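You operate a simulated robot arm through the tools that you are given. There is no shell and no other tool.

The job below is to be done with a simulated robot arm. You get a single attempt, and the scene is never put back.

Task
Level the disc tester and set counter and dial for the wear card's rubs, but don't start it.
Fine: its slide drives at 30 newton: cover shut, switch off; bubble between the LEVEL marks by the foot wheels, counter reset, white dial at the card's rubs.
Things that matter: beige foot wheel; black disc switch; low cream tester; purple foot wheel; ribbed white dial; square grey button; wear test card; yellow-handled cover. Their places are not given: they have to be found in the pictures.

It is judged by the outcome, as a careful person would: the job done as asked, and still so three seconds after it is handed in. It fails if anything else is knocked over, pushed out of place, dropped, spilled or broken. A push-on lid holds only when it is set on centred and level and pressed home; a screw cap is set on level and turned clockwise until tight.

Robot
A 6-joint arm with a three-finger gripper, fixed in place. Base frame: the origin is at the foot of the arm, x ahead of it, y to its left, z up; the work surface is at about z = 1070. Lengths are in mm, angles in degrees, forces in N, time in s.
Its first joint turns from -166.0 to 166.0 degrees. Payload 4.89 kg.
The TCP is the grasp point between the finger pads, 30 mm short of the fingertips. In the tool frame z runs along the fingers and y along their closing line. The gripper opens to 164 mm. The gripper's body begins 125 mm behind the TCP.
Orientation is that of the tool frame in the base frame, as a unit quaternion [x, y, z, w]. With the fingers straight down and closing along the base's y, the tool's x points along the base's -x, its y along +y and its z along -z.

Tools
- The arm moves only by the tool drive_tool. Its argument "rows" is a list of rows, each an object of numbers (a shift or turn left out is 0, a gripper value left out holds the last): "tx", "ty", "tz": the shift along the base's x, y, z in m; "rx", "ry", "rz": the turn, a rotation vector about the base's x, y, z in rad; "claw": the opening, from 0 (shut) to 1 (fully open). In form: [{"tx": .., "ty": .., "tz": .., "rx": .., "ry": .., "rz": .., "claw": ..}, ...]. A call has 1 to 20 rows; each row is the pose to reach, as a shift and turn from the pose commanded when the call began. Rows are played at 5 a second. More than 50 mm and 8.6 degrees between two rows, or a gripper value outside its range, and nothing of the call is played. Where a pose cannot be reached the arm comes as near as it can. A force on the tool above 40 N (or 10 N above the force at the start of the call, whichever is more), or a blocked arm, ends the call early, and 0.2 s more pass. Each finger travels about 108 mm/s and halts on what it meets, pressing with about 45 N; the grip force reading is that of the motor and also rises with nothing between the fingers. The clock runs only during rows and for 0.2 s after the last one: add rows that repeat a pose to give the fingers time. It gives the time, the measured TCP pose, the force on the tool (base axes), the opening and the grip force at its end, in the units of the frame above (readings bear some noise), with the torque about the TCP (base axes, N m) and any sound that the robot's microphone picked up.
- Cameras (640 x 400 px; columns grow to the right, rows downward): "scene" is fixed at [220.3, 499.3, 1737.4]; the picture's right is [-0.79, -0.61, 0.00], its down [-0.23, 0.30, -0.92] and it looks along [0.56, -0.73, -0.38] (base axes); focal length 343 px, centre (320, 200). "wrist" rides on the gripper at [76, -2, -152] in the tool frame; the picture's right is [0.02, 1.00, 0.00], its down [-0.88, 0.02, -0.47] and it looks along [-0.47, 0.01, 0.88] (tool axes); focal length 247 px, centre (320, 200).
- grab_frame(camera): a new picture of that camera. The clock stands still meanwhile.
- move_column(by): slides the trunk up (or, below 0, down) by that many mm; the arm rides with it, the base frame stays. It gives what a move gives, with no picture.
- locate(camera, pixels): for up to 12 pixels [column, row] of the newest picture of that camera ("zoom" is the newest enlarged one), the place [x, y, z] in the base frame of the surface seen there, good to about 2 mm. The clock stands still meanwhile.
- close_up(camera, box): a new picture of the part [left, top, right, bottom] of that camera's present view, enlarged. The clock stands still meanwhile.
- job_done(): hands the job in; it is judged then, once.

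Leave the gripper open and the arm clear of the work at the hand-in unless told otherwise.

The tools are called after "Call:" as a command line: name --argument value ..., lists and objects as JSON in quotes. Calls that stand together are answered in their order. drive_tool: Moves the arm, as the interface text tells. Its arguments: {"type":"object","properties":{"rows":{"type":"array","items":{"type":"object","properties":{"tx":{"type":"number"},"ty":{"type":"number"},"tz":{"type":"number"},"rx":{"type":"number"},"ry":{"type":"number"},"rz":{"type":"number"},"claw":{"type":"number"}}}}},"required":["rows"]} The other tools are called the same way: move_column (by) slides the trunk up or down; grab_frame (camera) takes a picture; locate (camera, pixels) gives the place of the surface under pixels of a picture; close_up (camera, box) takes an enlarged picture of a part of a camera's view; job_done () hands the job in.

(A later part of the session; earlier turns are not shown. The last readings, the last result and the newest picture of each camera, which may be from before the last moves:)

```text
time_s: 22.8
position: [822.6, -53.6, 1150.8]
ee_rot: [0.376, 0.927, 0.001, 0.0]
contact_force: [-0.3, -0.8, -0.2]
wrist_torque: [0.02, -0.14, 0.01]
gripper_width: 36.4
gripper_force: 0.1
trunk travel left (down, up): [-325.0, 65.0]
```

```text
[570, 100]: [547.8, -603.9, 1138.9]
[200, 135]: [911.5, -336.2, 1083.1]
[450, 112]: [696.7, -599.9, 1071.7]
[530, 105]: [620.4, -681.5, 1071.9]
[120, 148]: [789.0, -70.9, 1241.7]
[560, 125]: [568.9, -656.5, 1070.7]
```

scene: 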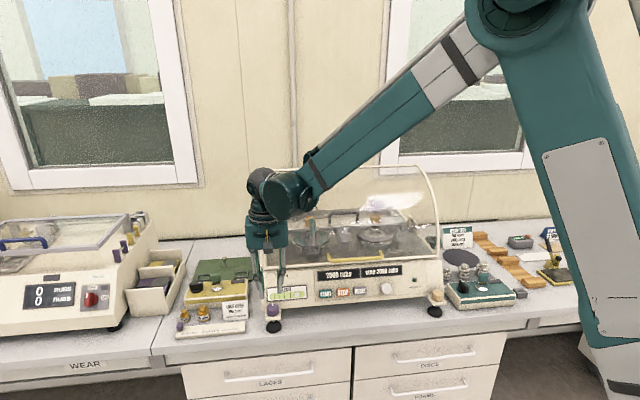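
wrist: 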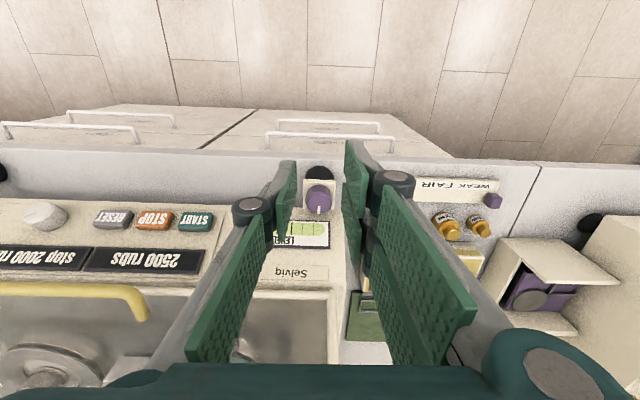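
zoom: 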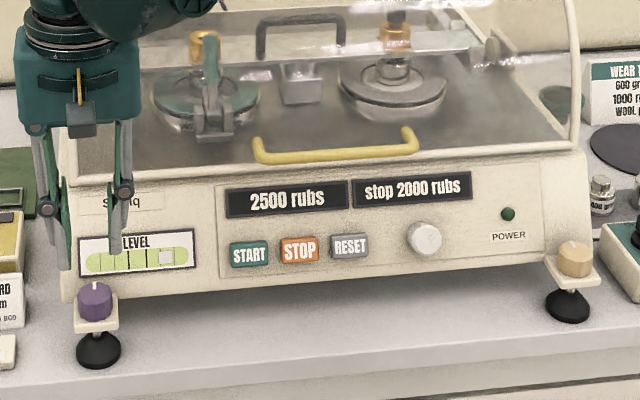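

Wheel top: z≈990.5, centre about (892,-118), roughly 33 mm across. Its back edge is about 20 mm from the panel. I'll open to 60 mm and go above it.

Call:
drive_tool --rows '[{"tx": 0.02, "ty": -0.018, "tz": -0.02, "claw": 0.4}, {"tx": 0.045, "ty": -0.042, "tz": -0.04}, {"tx": 0.0699, "ty": -0.0646, "tz": -0.065}, {"tx": 0.0699, "ty": -0.0646, "tz": -0.1}]'

Call:
grab_frame --camera "wrist"

Call:
close_up --camera "scene" --box '[220, 210, 340, 340]'

```text
time_s: 23.8
position: [891.2, -118.0, 1051.0]
ee_rot: [0.375, 0.927, 0.0, 0.001]
contact_force: [-0.6, 0.5, -0.4]
wrist_torque: [0.07, -0.02, 0.01]
gripper_width: 65.7
gripper_force: 0.0
trunk travel left (down, up): [-325.0, 65.0]
```

```text
taken
```

wrist: 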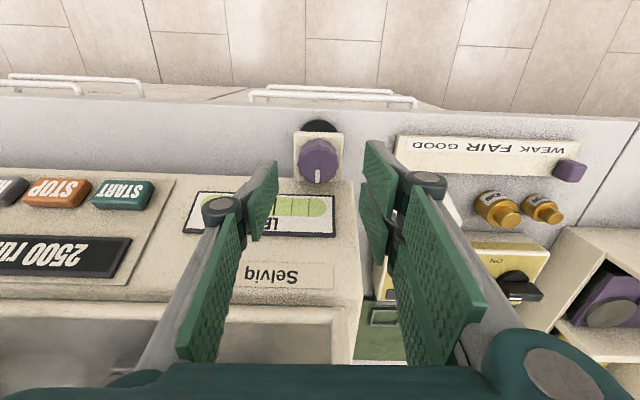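

```text
3.08 times, centred on (280, 275) of scene
```

zoom: 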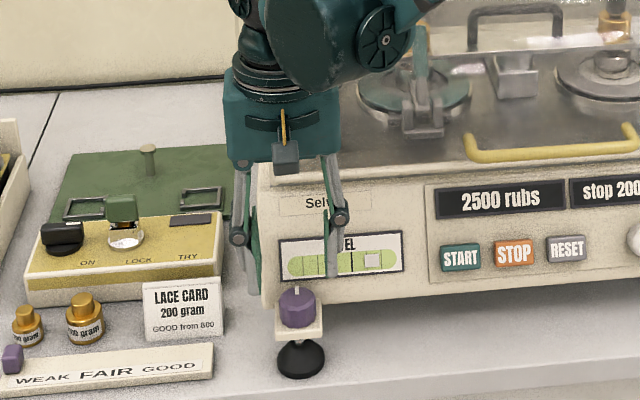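

Alignment looks good. I'll re-measure the wheel's top outline from this closer view.

Call:
close_up --camera "wrist" --box '[270, 110, 370, 210]'

Call:
locate --camera "zoom" --pixels '[[305, 195], [305, 150], [305, 240], [240, 195], [370, 195], [305, 270], [305, 282], [305, 130], [220, 195], [395, 195], [305, 300]]'

```text
4.00 times, centred on (320, 160) of wrist
```

zoom: 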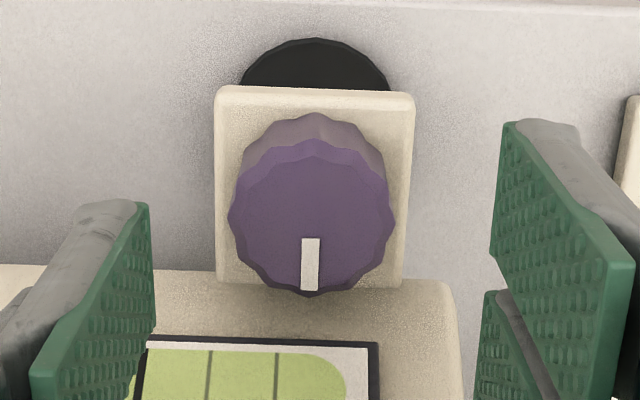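

```text
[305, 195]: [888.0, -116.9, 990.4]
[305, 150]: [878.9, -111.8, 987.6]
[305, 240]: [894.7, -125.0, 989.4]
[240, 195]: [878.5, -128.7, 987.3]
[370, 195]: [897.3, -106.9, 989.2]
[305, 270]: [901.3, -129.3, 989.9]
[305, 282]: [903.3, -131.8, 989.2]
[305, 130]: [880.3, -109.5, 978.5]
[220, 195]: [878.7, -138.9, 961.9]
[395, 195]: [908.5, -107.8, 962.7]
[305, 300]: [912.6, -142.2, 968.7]
```

The wheel is 36 mm across with its centre at (892.4,-119.7), top z 990. I'll descend so the tips engage about 12 mm, then close.

Call:
drive_tool --rows '[{"tx": 0.0012, "ty": -0.0017, "tz": -0.02}, {"tx": 0.0012, "ty": -0.0017, "tz": -0.043}, {"tx": 0.0012, "ty": -0.0017, "tz": -0.043, "claw": 0.2}, {"tx": 0.0012, "ty": -0.0017, "tz": -0.043, "claw": 0.2}, {"tx": 0.0012, "ty": -0.0017, "tz": -0.043, "claw": 0.2}]'

Call:
close_up --camera "wrist" --box '[270, 110, 370, 210]'

Call:
close_up --camera "scene" --box '[220, 250, 340, 340]'

```text
time_s: 25.0
position: [893.7, -122.0, 1007.8]
ee_rot: [0.375, 0.927, 0.0, 0.001]
contact_force: [-12.4, -13.6, -6.0]
wrist_torque: [-0.63, 0.37, -0.02]
gripper_width: 36.7
gripper_force: 44.7
trunk travel left (down, up): [-325.0, 65.0]
```

```text
4.00 times, centred on (320, 160) of wrist
```

zoom: 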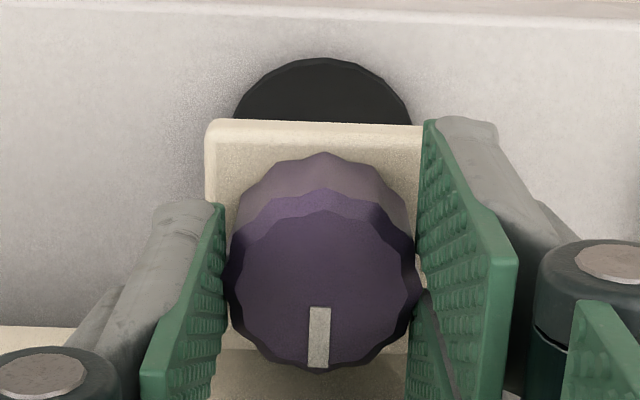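

```text
4.44 times, centred on (280, 295) of scene
```

zoom: 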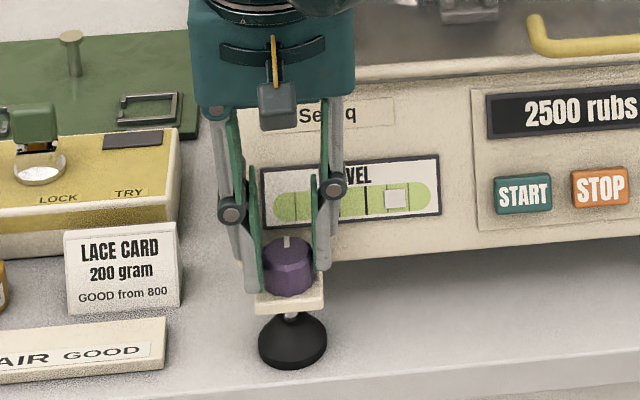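

Gripped, but with an 18 N sideways load along -u. I'll relieve it by a small shift and then turn the wheel about 30° counterclockwise as a test.

Call:
drive_tool --rows '[{"tx": -0.001, "ty": -0.0011}, {"tx": -0.001, "ty": -0.0011}]'

Call:
drive_tool --rows '[{"rz": 0.1}, {"rz": 0.2}, {"rz": 0.3}, {"rz": 0.4}, {"rz": 0.52}]'

Call:
close_up --camera "wrist" --box '[270, 110, 370, 210]'

Call:
close_up --camera "scene" --box '[220, 250, 340, 340]'

```text
time_s: 25.6
position: [892.6, -121.2, 1008.3]
ee_rot: [0.374, 0.927, 0.0, 0.001]
contact_force: [7.9, -16.8, 1.2]
wrist_torque: [-0.42, -0.25, 0.01]
gripper_width: 36.7
gripper_force: 44.6
trunk travel left (down, up): [-325.0, 65.0]
```

```text
time_s: 26.3
position: [892.0, -121.2, 1008.1]
ee_rot: [0.268, 0.963, 0.0, 0.002]
contact_force: [3.9, -3.7, -0.2]
wrist_torque: [-1.16, -0.57, 0.02]
gripper_width: 36.9
gripper_force: 45.2
trunk travel left (down, up): [-325.0, 65.0]
stopped in row 3: the force on the tool passed its limit at 41 N (the readings are from after the stop); the commanded pose is now the measured one
```

```text
4.00 times, centred on (320, 160) of wrist
```

zoom: 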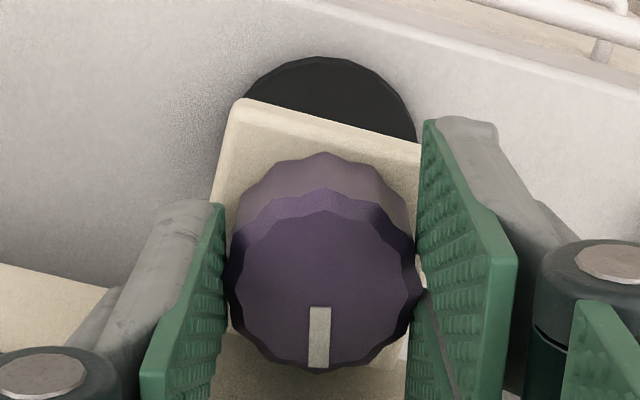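

```text
4.44 times, centred on (280, 295) of scene
```

zoom: 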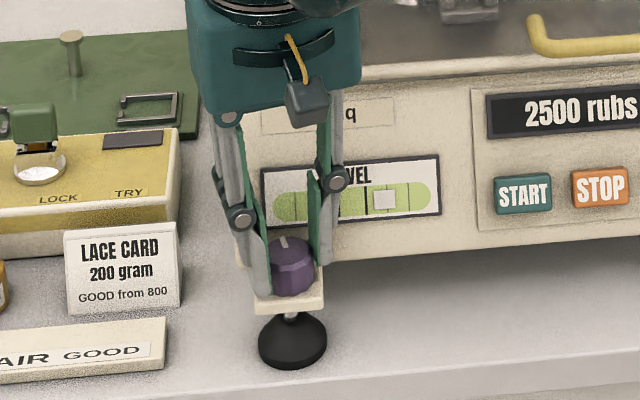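

The wheel turned 14° counterclockwise with the tool and the bubble moved left, which is the right way. It needs about 33° more. I'll go on in smaller steps and watch the side force.

Call:
drive_tool --rows '[{"rz": 0.04}, {"rz": 0.08}, {"rz": 0.12}]'

```text
time_s: 27.1
position: [892.7, -121.7, 1006.9]
ee_rot: [0.21, 0.978, 0.0, 0.002]
contact_force: [12.8, -12.5, 9.4]
wrist_torque: [-0.3, -0.03, -0.02]
gripper_width: 36.7
gripper_force: 44.9
trunk travel left (down, up): [-325.0, 65.0]
```

The force on the tool points toward the machine at about 18 N. I'll give way about 1 mm that way and then turn further.

Call:
drive_tool --rows '[{"tx": 0.0007, "ty": -0.0007, "tz": 0.0004}, {"tx": 0.0007, "ty": -0.0007, "tz": 0.0004}]'

Call:
drive_tool --rows '[{"rz": 0.04}, {"rz": 0.08}, {"rz": 0.12}]'

Call:
close_up --camera "scene" --box '[220, 250, 340, 340]'

```text
time_s: 27.7
position: [892.0, -121.4, 1008.5]
ee_rot: [0.21, 0.978, 0.0, 0.001]
contact_force: [-2.6, -8.4, -2.7]
wrist_torque: [-0.4, -0.11, 0.0]
gripper_width: 36.5
gripper_force: 44.4
trunk travel left (down, up): [-325.0, 65.0]
```

```text
time_s: 28.5
position: [892.1, -121.1, 1007.5]
ee_rot: [0.15, 0.989, -0.001, 0.001]
contact_force: [-4.4, -7.2, -9.1]
wrist_torque: [-0.08, 0.49, -0.02]
gripper_width: 36.7
gripper_force: 44.8
trunk travel left (down, up): [-325.0, 65.0]
```

```text
4.44 times, centred on (280, 295) of scene
```

zoom: 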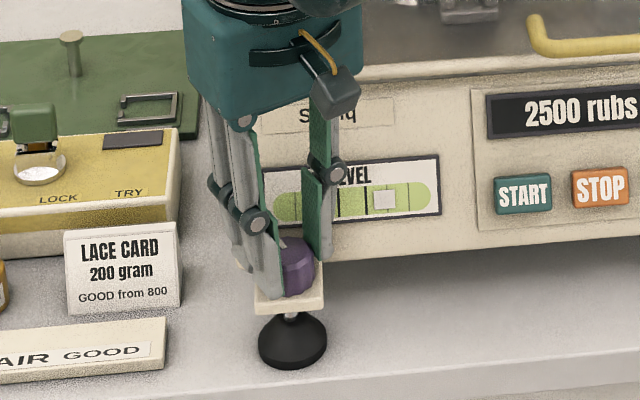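

The bubble hasn't moved since the last look (x≈384). I'll check whether the wheel followed the fingers.

Call:
close_up --camera "wrist" --box '[270, 110, 370, 210]'

```text
4.00 times, centred on (320, 160) of wrist
```

zoom: 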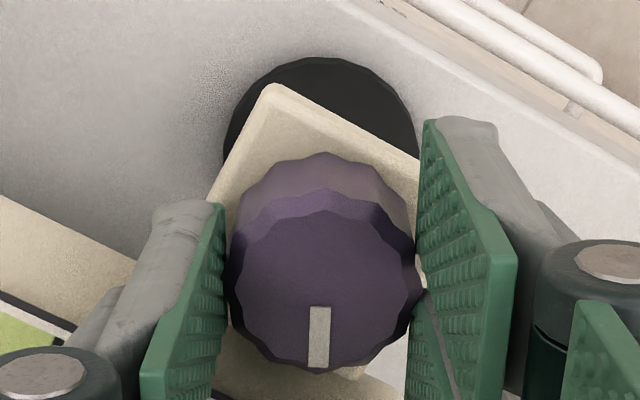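

The wheel did turn with the fingers (28° so far), so the bubble may move in steps. I'll continue another 14°.

Call:
drive_tool --rows '[{"rz": 0.04}, {"rz": 0.08}, {"rz": 0.12}, {"rz": 0.16}, {"rz": 0.16}]'

Call:
close_up --camera "scene" --box '[220, 250, 340, 340]'

```text
time_s: 29.7
position: [891.4, -122.3, 1008.5]
ee_rot: [0.071, 0.997, 0.001, 0.001]
contact_force: [-19.1, -13.1, -23.4]
wrist_torque: [-0.3, 0.58, -0.02]
gripper_width: 36.7
gripper_force: 45.0
trunk travel left (down, up): [-325.0, 65.0]
```

```text
4.44 times, centred on (280, 295) of scene
```

zoom: 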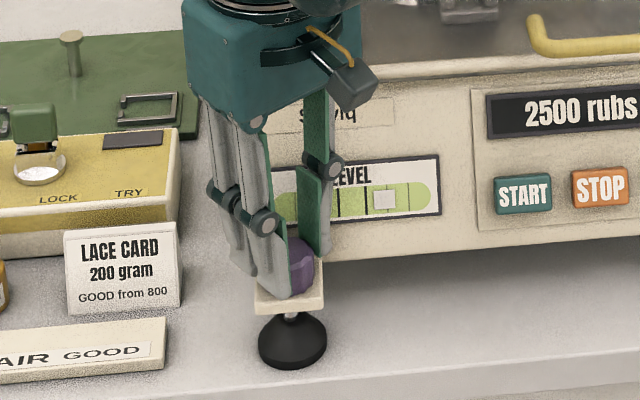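

36° turned so far, with a downward load of 23 N building up. I'll open the fingers slightly to free the wheel and read the bubble unloaded.

Call:
drive_tool --rows '[{"claw": 0.265}, {"claw": 0.265}, {"claw": 0.265, "tz": 0.02}, {"claw": 0.265, "tz": 0.05}]'

Call:
close_up --camera "scene" --box '[220, 250, 340, 340]'

Call:
close_up --camera "wrist" --box '[240, 90, 400, 260]'

```text
time_s: 30.7
position: [892.7, -120.6, 1059.2]
ee_rot: [0.072, 0.997, 0.0, 0.002]
contact_force: [0.6, -0.8, 0.0]
wrist_torque: [0.02, 0.1, 0.0]
gripper_width: 43.4
gripper_force: 0.1
trunk travel left (down, up): [-325.0, 65.0]
```

```text
4.44 times, centred on (280, 295) of scene
```

zoom: 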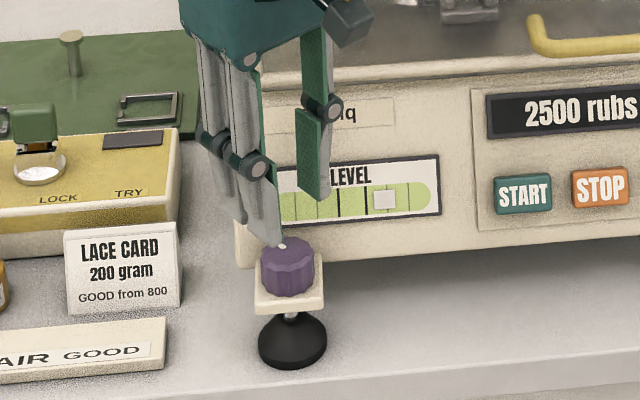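

```text
2.35 times, centred on (320, 175) of wrist
```

zoom: 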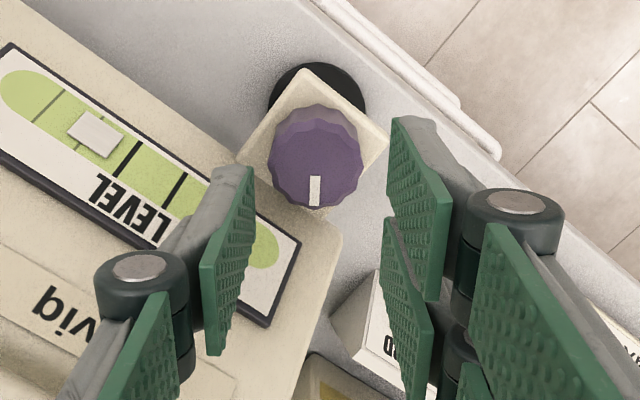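

With the wheel free the bubble is still one step right of the marks: bubble (97,133) in the wrist zoom, with the marks at (125,160) and (173,190). I'll rotate the open fingers back by 80°, re-grip and turn further counterclockwise.

Call:
drive_tool --rows '[{"rz": -0.14}, {"rz": -0.28}, {"rz": -0.42}, {"rz": -0.56}, {"rz": -0.7}, {"rz": -0.84}, {"rz": -0.98}, {"rz": -1.12}, {"rz": -1.26}, {"rz": -1.38}]'

Call:
close_up --camera "wrist" --box '[240, 90, 400, 260]'

Call:
locate --camera "zoom" --pixels '[[315, 140], [315, 175], [285, 160], [345, 160], [315, 155]]'

Call:
close_up --camera "scene" --box '[220, 250, 340, 340]'

```text
time_s: 32.9
position: [892.0, -122.7, 1058.5]
ee_rot: [0.691, 0.723, -0.001, 0.001]
contact_force: [-0.2, 0.4, 0.1]
wrist_torque: [-0.04, 0.04, 0.03]
gripper_width: 43.4
gripper_force: 0.0
trunk travel left (down, up): [-325.0, 65.0]
```

```text
2.35 times, centred on (320, 175) of wrist
```

zoom: 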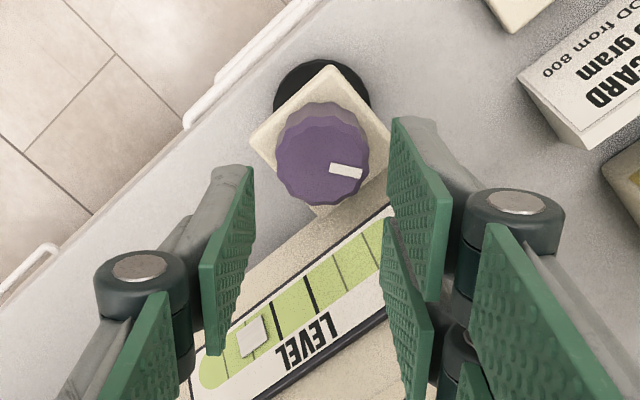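

```text
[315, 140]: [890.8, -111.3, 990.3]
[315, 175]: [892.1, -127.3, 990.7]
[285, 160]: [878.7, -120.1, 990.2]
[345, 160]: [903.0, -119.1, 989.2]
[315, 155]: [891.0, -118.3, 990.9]
```

```text
4.44 times, centred on (280, 295) of scene
```

zoom: 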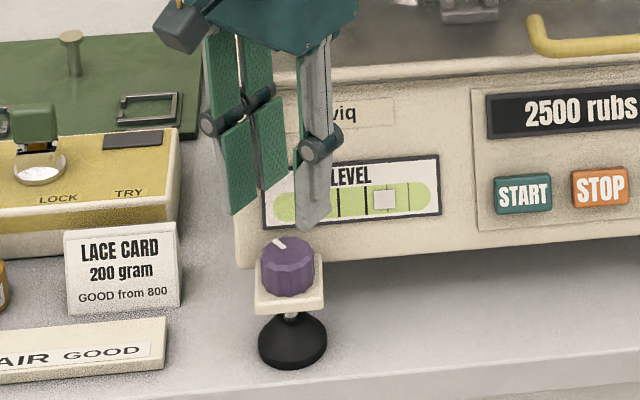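

The wheel is aligned with the tool axis within about 1.5 mm. I'll descend, grip and turn counterclockwise by about 45°, giving the load readings a check.

Call:
drive_tool --rows '[{"tz": -0.025}, {"tz": -0.05}, {"tz": -0.05, "claw": 0.21}, {"tz": -0.05, "claw": 0.21}]'

Call:
drive_tool --rows '[{"rz": 0.04}, {"rz": 0.08}, {"rz": 0.12}]'

Call:
close_up --camera "scene" --box '[220, 250, 340, 340]'

```text
time_s: 34.0
position: [892.9, -121.9, 1011.7]
ee_rot: [0.69, 0.724, 0.001, 0.001]
contact_force: [-3.0, 4.7, 22.4]
wrist_torque: [-0.07, 0.22, -0.02]
gripper_width: 43.0
gripper_force: 45.1
trunk travel left (down, up): [-325.0, 65.0]
stopped in row 4: the force on the tool passed its limit at 41 N (the readings are from after the stop); the commanded pose is now the measured one
```

```text
time_s: 34.9
position: [892.0, -122.1, 1011.9]
ee_rot: [0.648, 0.762, 0.0, 0.001]
contact_force: [-4.1, 0.0, 23.0]
wrist_torque: [0.16, 0.42, 0.01]
gripper_width: 42.9
gripper_force: 45.0
trunk travel left (down, up): [-325.0, 65.0]
stopped in row 3: the force on the tool passed its limit at 42 N (the readings are from after the stop); the commanded pose is now the measured one
```

```text
4.44 times, centred on (280, 295) of scene
```

zoom: 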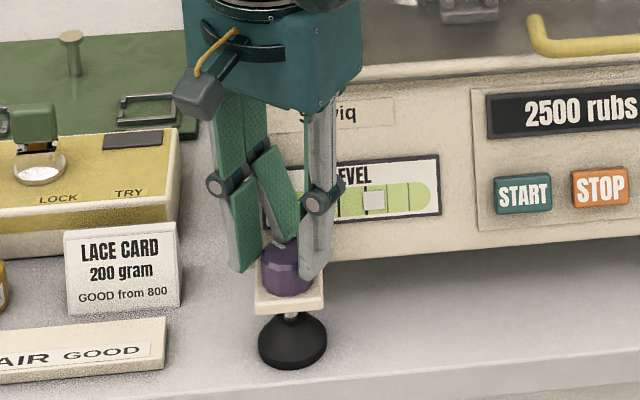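

The fingers stopped at 43 mm with 22 N of upward force, so something is blocking one fingertip. I'll look before going further.

Call:
close_up --camera "wrist" --box '[240, 90, 400, 260]'

Call:
close_up --camera "scene" --box '[255, 270, 315, 335]'

```text
2.35 times, centred on (320, 175) of wrist
```

zoom: 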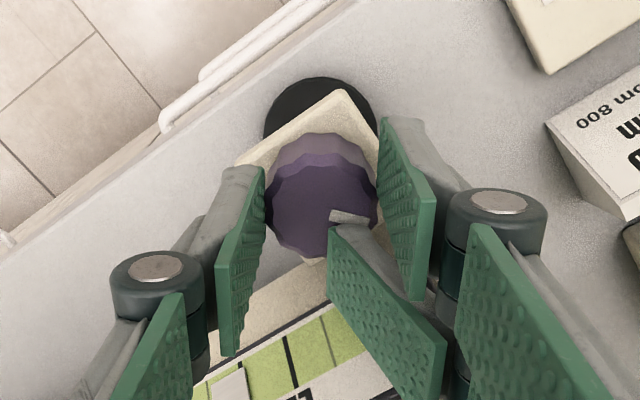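

```text
6.15 times, centred on (285, 302) of scene
```

zoom: 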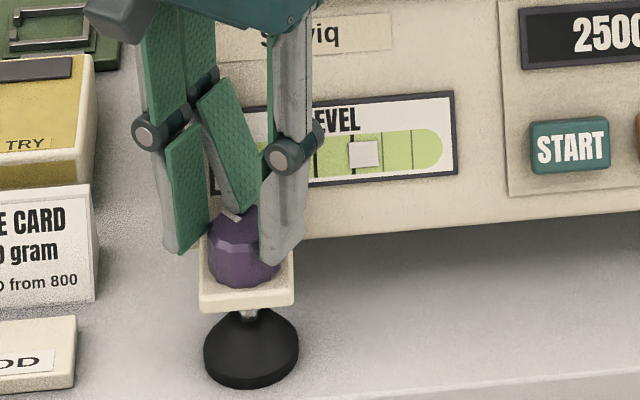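

The gripper has two fingers on one side, and one of them landed on top of the wheel. I'll open and rise, then read the bubble before re-gripping with a wider opening.

Call:
drive_tool --rows '[{"tz": 0.003, "claw": 0.3}, {"tz": 0.02, "claw": 0.38}, {"tz": 0.047, "claw": 0.38}, {"tz": 0.047, "claw": 0.38}]'

Call:
close_up --camera "wrist" --box '[240, 90, 400, 260]'

Call:
close_up --camera "scene" --box '[220, 250, 340, 340]'

```text
time_s: 35.9
position: [894.8, -122.0, 1058.7]
ee_rot: [0.648, 0.761, 0.001, 0.001]
contact_force: [-0.2, 0.0, 1.0]
wrist_torque: [-0.02, -0.06, 0.02]
gripper_width: 62.2
gripper_force: 0.1
trunk travel left (down, up): [-325.0, 65.0]
```

```text
2.35 times, centred on (320, 175) of wrist
```

zoom: 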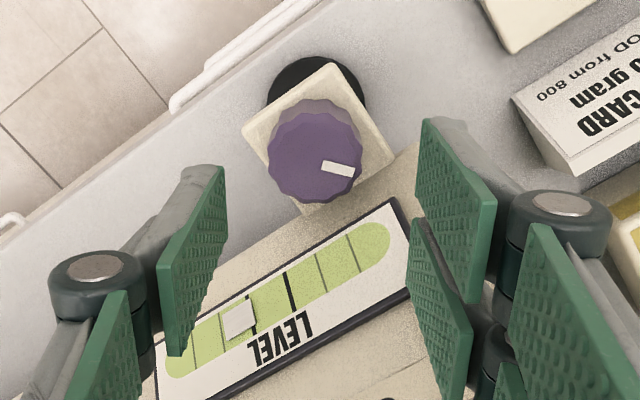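

```text
4.44 times, centred on (280, 295) of scene
```

zoom: 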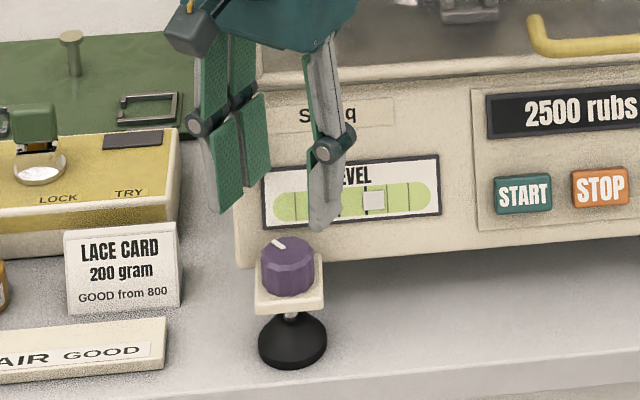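

The wheel hardly turned, yet the bubble shifted another step, so it may respond slowly. I'll wait two seconds and look again.

Call:
drive_tool --rows '[{"tz": 0.0}, {"tz": 0.0}, {"tz": 0.0}, {"tz": 0.0}, {"tz": 0.0}, {"tz": 0.0}, {"tz": 0.0}, {"tz": 0.0}, {"tz": 0.0}, {"tz": 0.0}]'

Call:
close_up --camera "scene" --box '[220, 250, 340, 340]'

Call:
close_up --camera "wrist" --box '[240, 90, 400, 260]'

```text
time_s: 38.0
position: [895.8, -123.4, 1056.1]
ee_rot: [0.648, 0.761, 0.001, 0.001]
contact_force: [-1.0, 0.3, 0.7]
wrist_torque: [-0.02, -0.04, 0.01]
gripper_width: 62.4
gripper_force: 0.1
trunk travel left (down, up): [-325.0, 65.0]
```

```text
4.44 times, centred on (280, 295) of scene
```

zoom: 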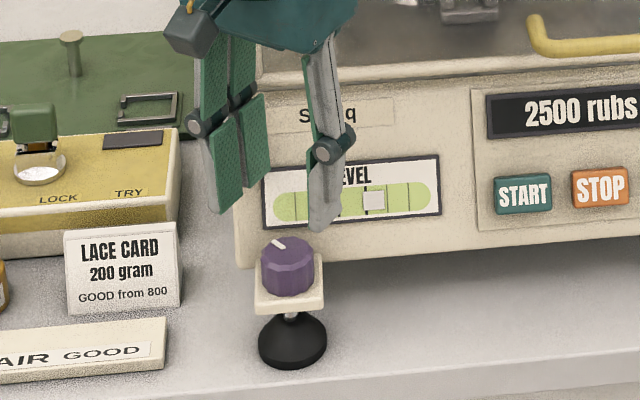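

```text
2.35 times, centred on (320, 175) of wrist
```

zoom: 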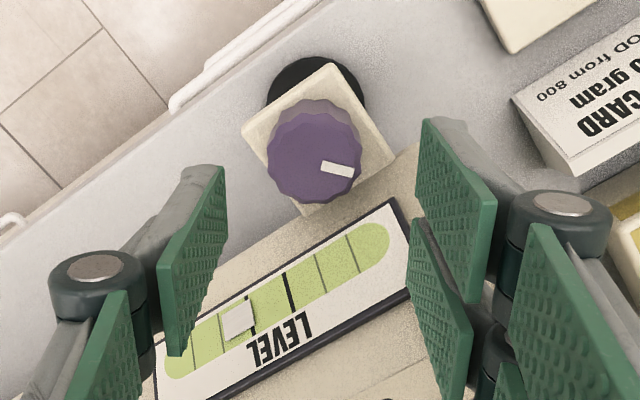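

The reading is steady, so the bubble moves in steps. I'll re-centre over the wheel (about 3.4 mm off), then descend with 62 mm opening and grip.

Call:
drive_tool --rows '[{"tx": -0.003, "ty": 0.003}, {"tx": -0.003, "ty": 0.003}]'

Call:
close_up --camera "wrist" --box '[240, 110, 400, 210]'

Call:
locate --camera "zoom" --pixels '[[240, 185], [300, 185], [360, 185], [300, 130], [300, 230], [300, 250], [300, 120]]'

```text
time_s: 38.6
position: [891.7, -118.9, 1056.3]
ee_rot: [0.648, 0.762, 0.001, 0.002]
contact_force: [0.4, 0.3, -0.1]
wrist_torque: [-0.01, 0.0, 0.02]
gripper_width: 62.4
gripper_force: 0.0
trunk travel left (down, up): [-325.0, 65.0]
```

```text
4.00 times, centred on (320, 160) of wrist
```

zoom: 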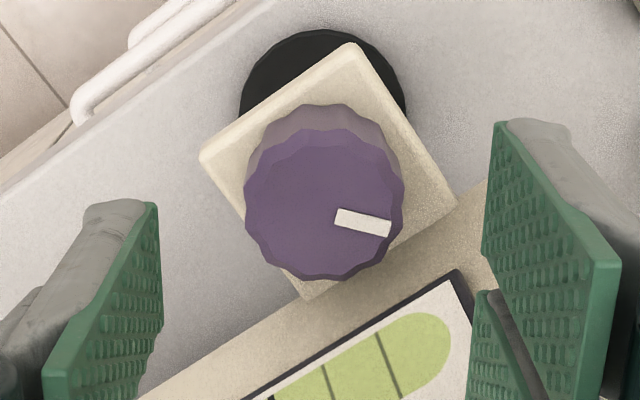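

```text
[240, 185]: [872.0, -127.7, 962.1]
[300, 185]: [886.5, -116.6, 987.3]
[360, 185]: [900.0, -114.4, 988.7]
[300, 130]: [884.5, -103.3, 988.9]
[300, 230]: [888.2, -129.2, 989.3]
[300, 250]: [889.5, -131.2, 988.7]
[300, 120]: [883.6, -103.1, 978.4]
```

Centred now within about 1 mm. Descending with the wide opening, then closing.

Call:
drive_tool --rows '[{"tz": -0.025}, {"tz": -0.048}, {"tz": -0.048, "claw": 0.21}, {"tz": -0.048, "claw": 0.21}, {"tz": -0.048, "claw": 0.21}]'

Call:
close_up --camera "scene" --box '[220, 250, 340, 340]'

Call:
close_up --camera "wrist" --box '[240, 110, 400, 210]'

```text
time_s: 39.8
position: [891.4, -119.2, 1011.8]
ee_rot: [0.648, 0.762, 0.001, 0.002]
contact_force: [13.2, 1.7, 26.2]
wrist_torque: [-0.14, -0.7, 0.11]
gripper_width: 46.3
gripper_force: 7.1
trunk travel left (down, up): [-325.0, 65.0]
stopped in row 5: the force on the tool passed its limit at 40 N (the readings are from after the stop); the commanded pose is now the measured one
```

```text
4.44 times, centred on (280, 295) of scene
```

zoom: 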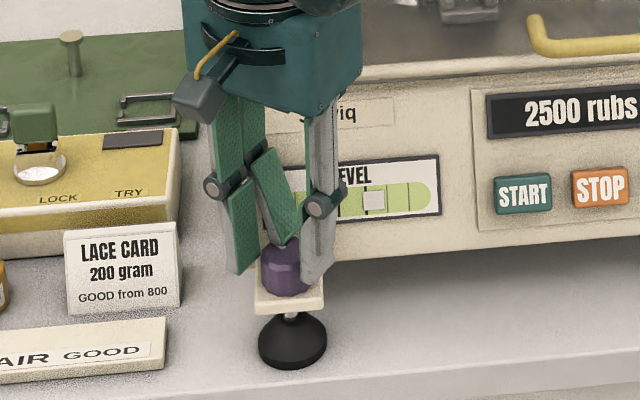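

```text
4.00 times, centred on (320, 160) of wrist
```

zoom: 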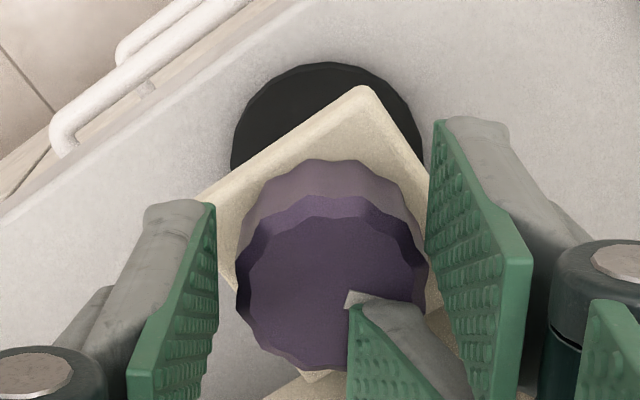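

The finger pair on the machine side hits the sloped panel at this angle. I'll release, rise, turn the tool so that pair stays clear (θ≈0), and use strokes from 0° to +60°.

Call:
drive_tool --rows '[{"tz": 0.003, "claw": 0.3}, {"tz": 0.02, "claw": 0.34}, {"tz": 0.045, "claw": 0.34}, {"tz": 0.045, "rz": 0.13}, {"tz": 0.045, "rz": 0.26}, {"tz": 0.045, "rz": 0.39}, {"tz": 0.045, "rz": 0.52}, {"tz": 0.045, "rz": 0.63}, {"tz": 0.045, "rz": 0.63}]'

Call:
close_up --camera "wrist" --box '[240, 110, 400, 210]'

Call:
close_up --camera "scene" --box '[220, 250, 340, 340]'

```text
time_s: 41.8
position: [888.8, -118.9, 1055.1]
ee_rot: [0.379, 0.926, 0.001, 0.002]
contact_force: [0.4, 0.3, 0.2]
wrist_torque: [-0.02, -0.02, 0.0]
gripper_width: 55.7
gripper_force: 0.2
trunk travel left (down, up): [-325.0, 65.0]
```

```text
4.00 times, centred on (320, 160) of wrist
```

zoom: 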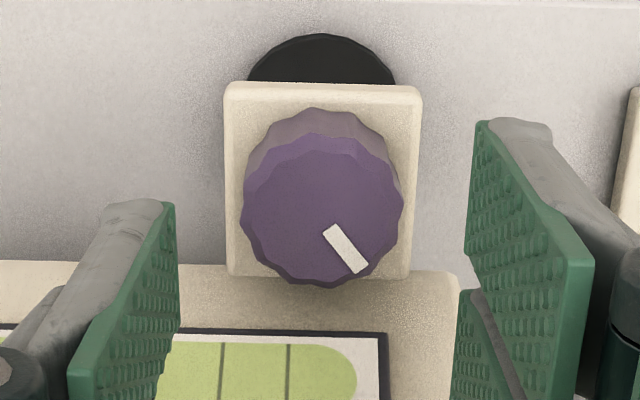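

```text
4.44 times, centred on (280, 295) of scene
```

zoom: 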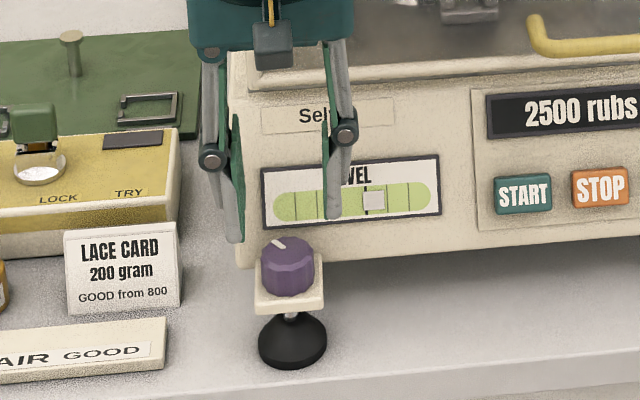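

The wheel has turned about 34° in all and the bubble is about two thirds of the way. I'll grip here at θ=0 and turn about 28° more.

Call:
drive_tool --rows '[{"tz": -0.025}, {"tz": -0.045}, {"tz": -0.045, "claw": 0.21}, {"tz": -0.045, "claw": 0.21}, {"tz": -0.045, "claw": 0.21}]'

```text
time_s: 43.0
position: [889.8, -118.9, 1008.9]
ee_rot: [0.38, 0.925, 0.001, 0.002]
contact_force: [-8.0, -9.1, -5.4]
wrist_torque: [-0.66, -0.08, -0.07]
gripper_width: 36.7
gripper_force: 44.7
trunk travel left (down, up): [-325.0, 65.0]
```

Gripped cleanly at 36.7 mm. I'll turn counterclockwise in small steps, giving way a little along the load.

Call:
drive_tool --rows '[{"tx": -0.0005, "ty": -0.0005}, {"tx": -0.0005, "ty": -0.0005, "rz": 0.04}, {"tx": -0.0005, "ty": -0.0005, "rz": 0.08}, {"tx": -0.0005, "ty": -0.0005, "rz": 0.12}, {"tx": -0.0005, "ty": -0.0005, "rz": 0.16}, {"tx": -0.0005, "ty": -0.0005, "rz": 0.2}]'

Call:
close_up --camera "scene" --box '[220, 250, 340, 340]'

```text
time_s: 44.3
position: [889.0, -119.3, 1009.4]
ee_rot: [0.306, 0.952, 0.0, 0.0]
contact_force: [-3.0, 0.9, -9.3]
wrist_torque: [0.09, -0.19, 0.01]
gripper_width: 36.4
gripper_force: 45.4
trunk travel left (down, up): [-325.0, 65.0]
stopped in row 6: the force on the tool passed its limit at 41 N (the readings are from after the stop); the commanded pose is now the measured one
```

```text
4.44 times, centred on (280, 295) of scene
```

zoom: 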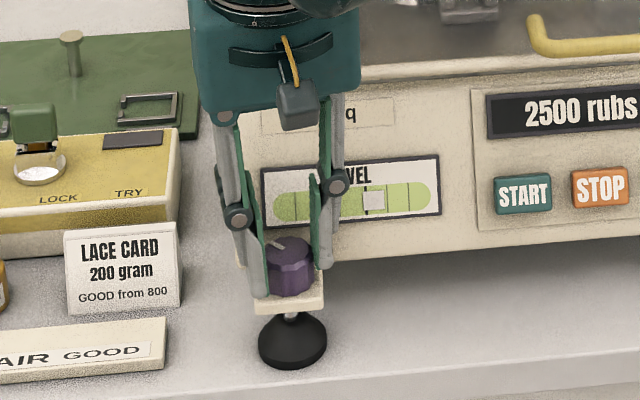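

About 9° turned and the loads have relaxed. I'll continue.

Call:
drive_tool --rows '[{"rz": 0.04}, {"rz": 0.08}, {"rz": 0.12}, {"rz": 0.16}]'

Call:
close_up --camera "scene" --box '[220, 250, 340, 340]'

```text
time_s: 45.3
position: [888.9, -120.3, 1010.3]
ee_rot: [0.229, 0.974, 0.001, 0.0]
contact_force: [-11.4, -5.0, -22.1]
wrist_torque: [-0.38, 0.17, -0.09]
gripper_width: 36.7
gripper_force: 45.1
trunk travel left (down, up): [-325.0, 65.0]
```

```text
4.44 times, centred on (280, 295) of scene
```

zoom: 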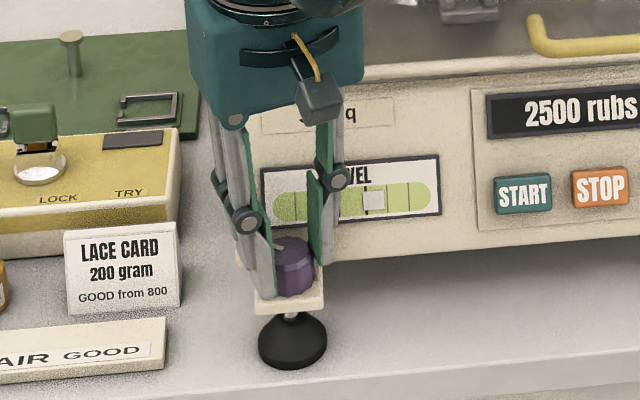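

Total turn is about 52°. The wheel is pulling the tool down at 22 N, so I'll release to let the tester settle, and look.

Call:
drive_tool --rows '[{"claw": 0.3}, {"claw": 0.3}, {"claw": 0.3}, {"claw": 0.3}]'

Call:
close_up --camera "scene" --box '[220, 250, 340, 340]'

Call:
close_up --camera "wrist" --box '[240, 90, 400, 260]'

```text
time_s: 46.3
position: [889.3, -118.9, 1010.6]
ee_rot: [0.228, 0.974, 0.001, 0.002]
contact_force: [0.0, -0.2, -0.5]
wrist_torque: [0.02, 0.0, -0.04]
gripper_width: 49.4
gripper_force: 0.0
trunk travel left (down, up): [-325.0, 65.0]
```

```text
4.44 times, centred on (280, 295) of scene
```

zoom: 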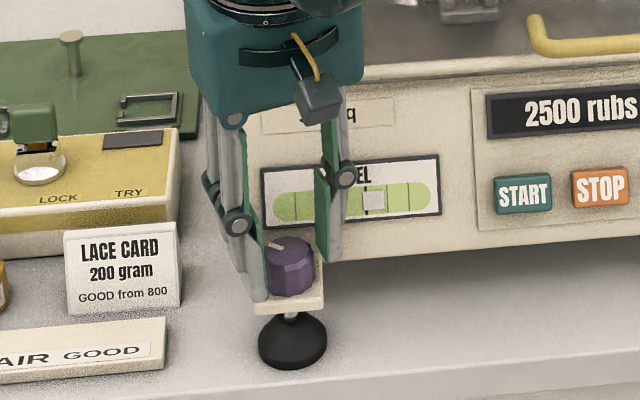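

```text
2.35 times, centred on (320, 175) of wrist
```

zoom: 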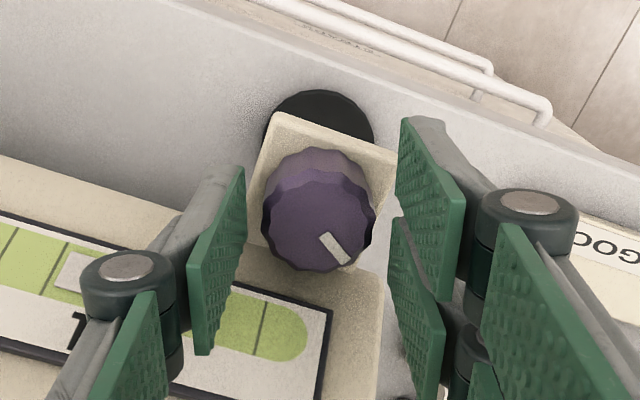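

Unchanged after release. I'll re-grip and turn further counterclockwise, checking at intervals.

Call:
drive_tool --rows '[{"claw": 0.21}, {"claw": 0.21}, {"claw": 0.21}, {"rz": 0.04}, {"rz": 0.08}, {"rz": 0.12}, {"rz": 0.16}]'

Call:
close_up --camera "scene" --box '[220, 250, 340, 340]'

```text
time_s: 47.9
position: [888.8, -119.9, 1010.3]
ee_rot: [0.151, 0.989, 0.001, 0.0]
contact_force: [-13.0, -14.4, -6.4]
wrist_torque: [-0.66, 0.04, -0.04]
gripper_width: 37.1
gripper_force: 45.8
trunk travel left (down, up): [-325.0, 65.0]
```

```text
4.44 times, centred on (280, 295) of scene
```

zoom: 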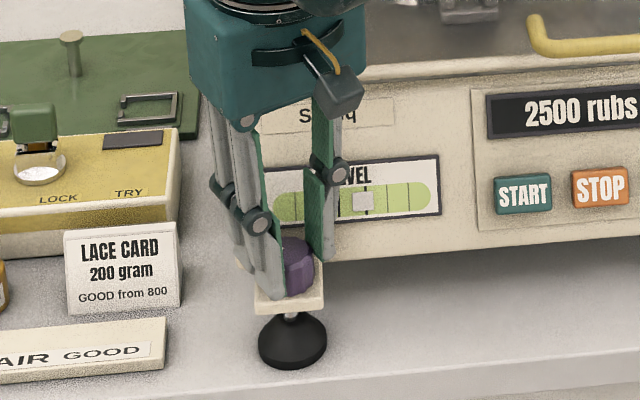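

The bubble is now at 363, with the marks at 340 and 366. One more step is needed, so I'll keep turning.

Call:
drive_tool --rows '[{"tx": -0.0006, "ty": -0.0006}, {"tx": -0.0006, "ty": -0.0006, "rz": 0.04}, {"tx": -0.0006, "ty": -0.0006, "rz": 0.08}, {"tx": -0.0006, "ty": -0.0006, "rz": 0.12}, {"tx": -0.0006, "ty": -0.0006, "rz": 0.16}, {"tx": -0.0006, "ty": -0.0006, "rz": 0.2}]'

Call:
close_up --camera "scene" --box '[220, 250, 340, 340]'

```text
time_s: 49.3
position: [888.3, -120.4, 1010.5]
ee_rot: [0.051, 0.999, 0.001, 0.001]
contact_force: [-21.8, -28.2, -13.1]
wrist_torque: [-0.69, 1.43, -0.18]
gripper_width: 36.8
gripper_force: 45.3
trunk travel left (down, up): [-325.0, 65.0]
```

```text
4.44 times, centred on (280, 295) of scene
```

zoom: 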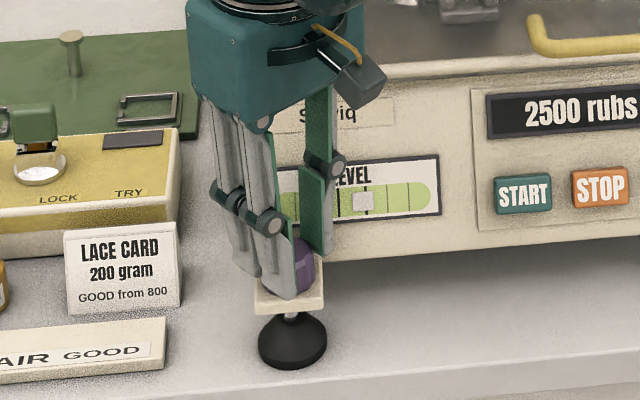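

72° total. The side load is 35 N along -u, so I'll give way by about 1.5 mm and check the load.

Call:
drive_tool --rows '[{"tx": -0.0006, "ty": -0.0007}, {"tx": -0.001, "ty": -0.0012}]'

```text
time_s: 49.9
position: [887.5, -120.8, 1010.8]
ee_rot: [0.05, 0.999, 0.002, 0.001]
contact_force: [-19.7, -15.3, -8.3]
wrist_torque: [-0.4, 0.73, -0.11]
gripper_width: 36.5
gripper_force: 45.3
trunk travel left (down, up): [-325.0, 65.0]
```

Still loaded. I'll release, rise, rotate back to θ≈0 and re-centre before the next stroke.

Call:
drive_tool --rows '[{"claw": 0.28}, {"claw": 0.33}, {"claw": 0.34, "tz": 0.02}, {"tz": 0.045}, {"tz": 0.045, "rz": -0.12}, {"tz": 0.045, "rz": -0.24}, {"tz": 0.045, "rz": -0.36}, {"tz": 0.045, "rz": -0.48}, {"tz": 0.045, "rz": -0.6}, {"tz": 0.045, "rz": -0.68}, {"tz": 0.045, "rz": -0.68}]'

Call:
close_up --camera "wrist" --box '[240, 110, 400, 210]'

Call:
close_up --camera "scene" --box '[220, 250, 340, 340]'

```text
time_s: 52.3
position: [886.6, -121.3, 1054.2]
ee_rot: [0.381, 0.925, 0.0, 0.0]
contact_force: [0.5, 1.1, 0.2]
wrist_torque: [0.04, 0.02, 0.01]
gripper_width: 55.7
gripper_force: 0.0
trunk travel left (down, up): [-325.0, 65.0]
```

```text
4.00 times, centred on (320, 160) of wrist
```

zoom: 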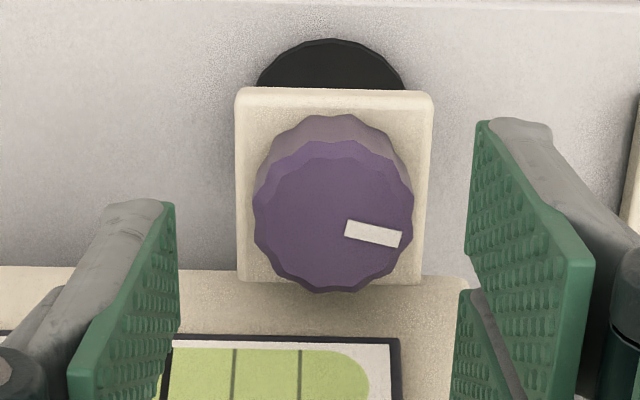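

```text
4.44 times, centred on (280, 295) of scene
```

zoom: 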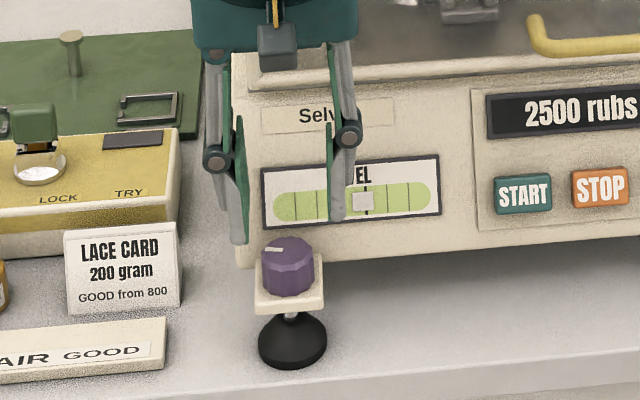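

The wheel is 72° from its start and the bubble sits at 363. I'm 3.5 mm off in x, so I'll correct that, grip and turn again.

Call:
drive_tool --rows '[{"tx": 0.0035}, {"tx": 0.0035, "tz": -0.025}, {"tx": 0.0035, "tz": -0.045}, {"tx": 0.0035, "tz": -0.045, "claw": 0.21}, {"tx": 0.0035, "tz": -0.045, "claw": 0.21}, {"tx": 0.0035, "tz": -0.045, "claw": 0.21}]'

Call:
drive_tool --rows '[{"rz": 0.04}, {"rz": 0.08}, {"rz": 0.12}, {"rz": 0.16}]'

Call:
close_up --camera "scene" --box '[220, 250, 340, 340]'

```text
time_s: 53.7
position: [891.3, -121.4, 1009.8]
ee_rot: [0.381, 0.925, 0.002, 0.002]
contact_force: [19.2, 9.0, 2.7]
wrist_torque: [0.2, -0.75, 0.06]
gripper_width: 36.9
gripper_force: 45.1
trunk travel left (down, up): [-325.0, 65.0]
```

```text
time_s: 54.7
position: [891.3, -121.9, 1008.9]
ee_rot: [0.305, 0.952, 0.001, 0.0]
contact_force: [25.0, 11.0, 9.1]
wrist_torque: [0.32, -0.44, -0.04]
gripper_width: 37.3
gripper_force: 44.9
trunk travel left (down, up): [-325.0, 65.0]
```

```text
4.44 times, centred on (280, 295) of scene
```

zoom: 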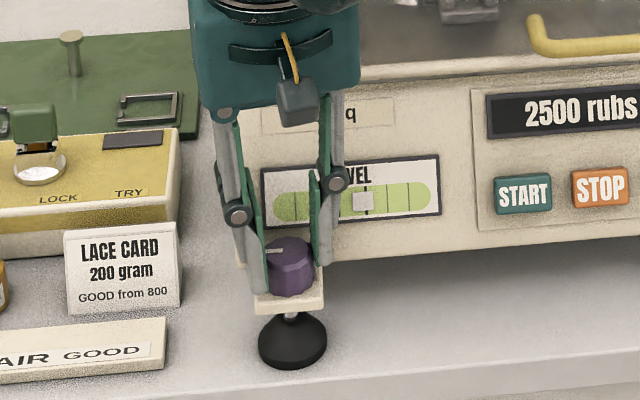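

81° now. I'll give way slightly along +u and continue.

Call:
drive_tool --rows '[{"tx": 0.0006, "ty": 0.0004}, {"tx": 0.0006, "ty": 0.0004, "rz": 0.04}, {"tx": 0.0006, "ty": 0.0004, "rz": 0.08}, {"tx": 0.0006, "ty": 0.0004, "rz": 0.12}]'

Call:
close_up --camera "scene" --box '[220, 250, 340, 340]'

```text
time_s: 55.7
position: [891.2, -121.9, 1010.2]
ee_rot: [0.247, 0.969, 0.0, 0.002]
contact_force: [14.7, -5.4, 14.1]
wrist_torque: [-0.13, -0.16, -0.04]
gripper_width: 36.9
gripper_force: 45.2
trunk travel left (down, up): [-325.0, 65.0]
```

```text
4.44 times, centred on (280, 295) of scene
```

zoom: 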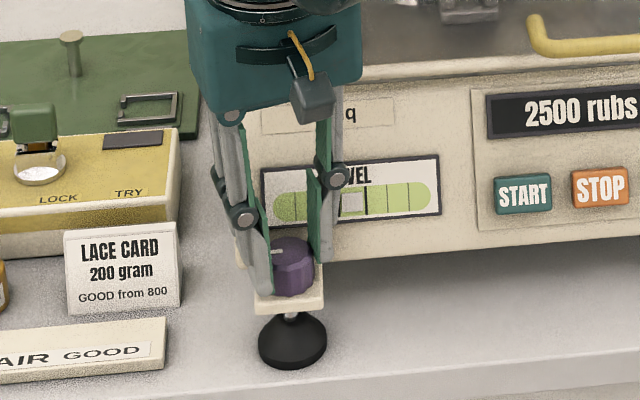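

The bubble now sits between the marks (343 to 364). I'll turn a few degrees more so the wheel is well inside this step, then release and check.

Call:
drive_tool --rows '[{"rz": 0.03}, {"rz": 0.06}, {"rz": 0.1}]'

Call:
close_up --camera "scene" --box '[220, 250, 340, 340]'

```text
time_s: 56.5
position: [891.6, -121.4, 1010.0]
ee_rot: [0.2, 0.98, 0.001, 0.001]
contact_force: [6.6, -20.3, 15.4]
wrist_torque: [-0.93, -0.38, -0.04]
gripper_width: 36.9
gripper_force: 45.0
trunk travel left (down, up): [-325.0, 65.0]
```

```text
4.44 times, centred on (280, 295) of scene
```

zoom: 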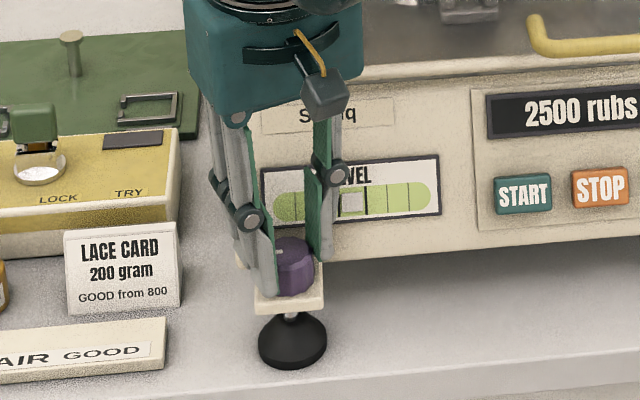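

The bubble stays between the marks. I'll release, rise and move back to view it squarely.

Call:
drive_tool --rows '[{"claw": 0.26}, {"claw": 0.33}, {"claw": 0.34, "tz": 0.02}, {"tz": 0.045}, {"tz": 0.08, "tx": -0.02, "ty": 0.02}, {"tz": 0.12, "tx": -0.045, "ty": 0.04, "rz": -0.1}, {"tz": 0.16, "tx": -0.07, "ty": 0.06, "rz": -0.2}, {"tz": 0.19, "tx": -0.1, "ty": 0.08, "rz": -0.3}, {"tz": 0.2, "tx": -0.12, "ty": 0.09, "rz": -0.37}]'

Call:
grab_frame --camera "wrist"

Call:
close_up --camera "scene" --box '[250, 260, 330, 330]'

```text
refused: row 6 steps farther than a row can; nothing moved
```

```text
taken
```

wrist: 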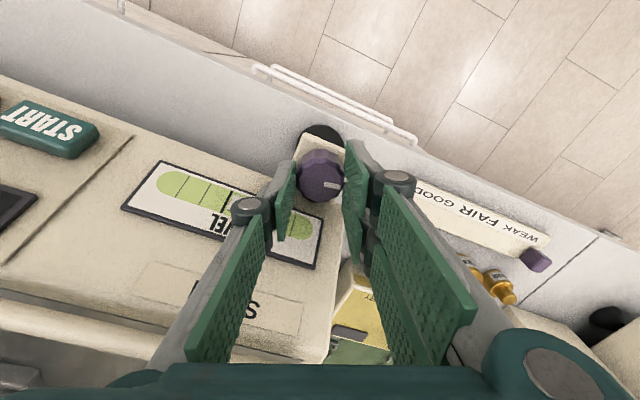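

```text
5.71 times, centred on (290, 295) of scene
```

zoom: 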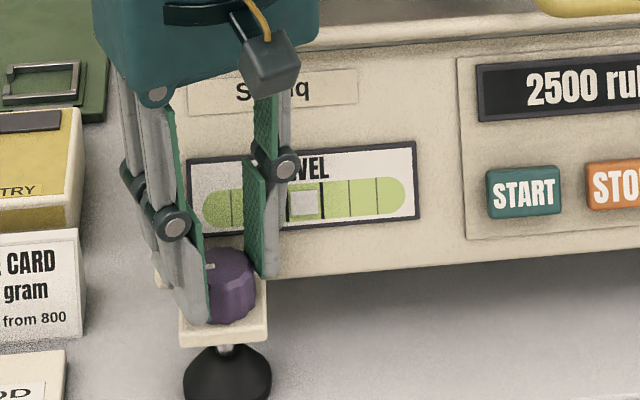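

The call was refused because a step was too long. I'll repeat it with shorter steps.

Call:
drive_tool --rows '[{"claw": 0.26}, {"claw": 0.33}, {"claw": 0.34, "tz": 0.02}, {"tz": 0.045}, {"tz": 0.075, "tx": -0.015, "ty": 0.015}, {"tz": 0.1, "tx": -0.035, "ty": 0.035, "rz": -0.1}, {"tz": 0.125, "tx": -0.055, "ty": 0.05, "rz": -0.2}, {"tz": 0.15, "tx": -0.075, "ty": 0.065, "rz": -0.3}, {"tz": 0.17, "tx": -0.1, "ty": 0.08, "rz": -0.37}, {"tz": 0.17, "tx": -0.13, "ty": 0.08, "rz": -0.37}]'

Call:
grab_frame --camera "wrist"

Call:
close_up --camera "scene" --box '[250, 260, 330, 330]'

```text
time_s: 58.7
position: [761.1, -42.0, 1178.2]
ee_rot: [0.376, 0.927, 0.0, 0.001]
contact_force: [-0.1, 0.1, 0.0]
wrist_torque: [-0.04, 0.05, 0.0]
gripper_width: 55.6
gripper_force: 0.1
trunk travel left (down, up): [-325.0, 65.0]
```

```text
taken
```

wrist: 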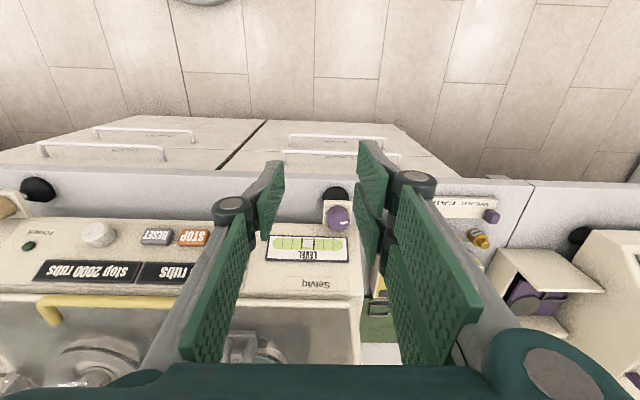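

```text
5.71 times, centred on (290, 295) of scene
```

zoom: 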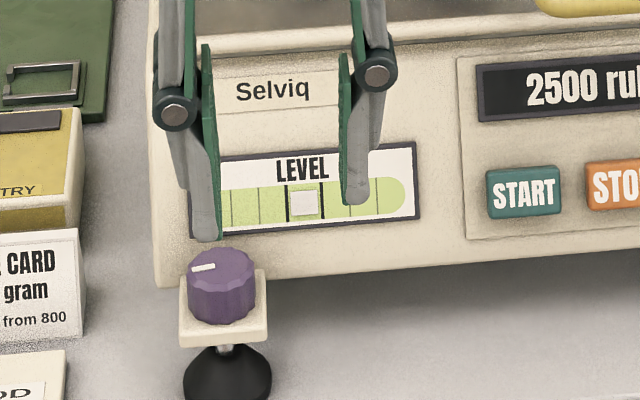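

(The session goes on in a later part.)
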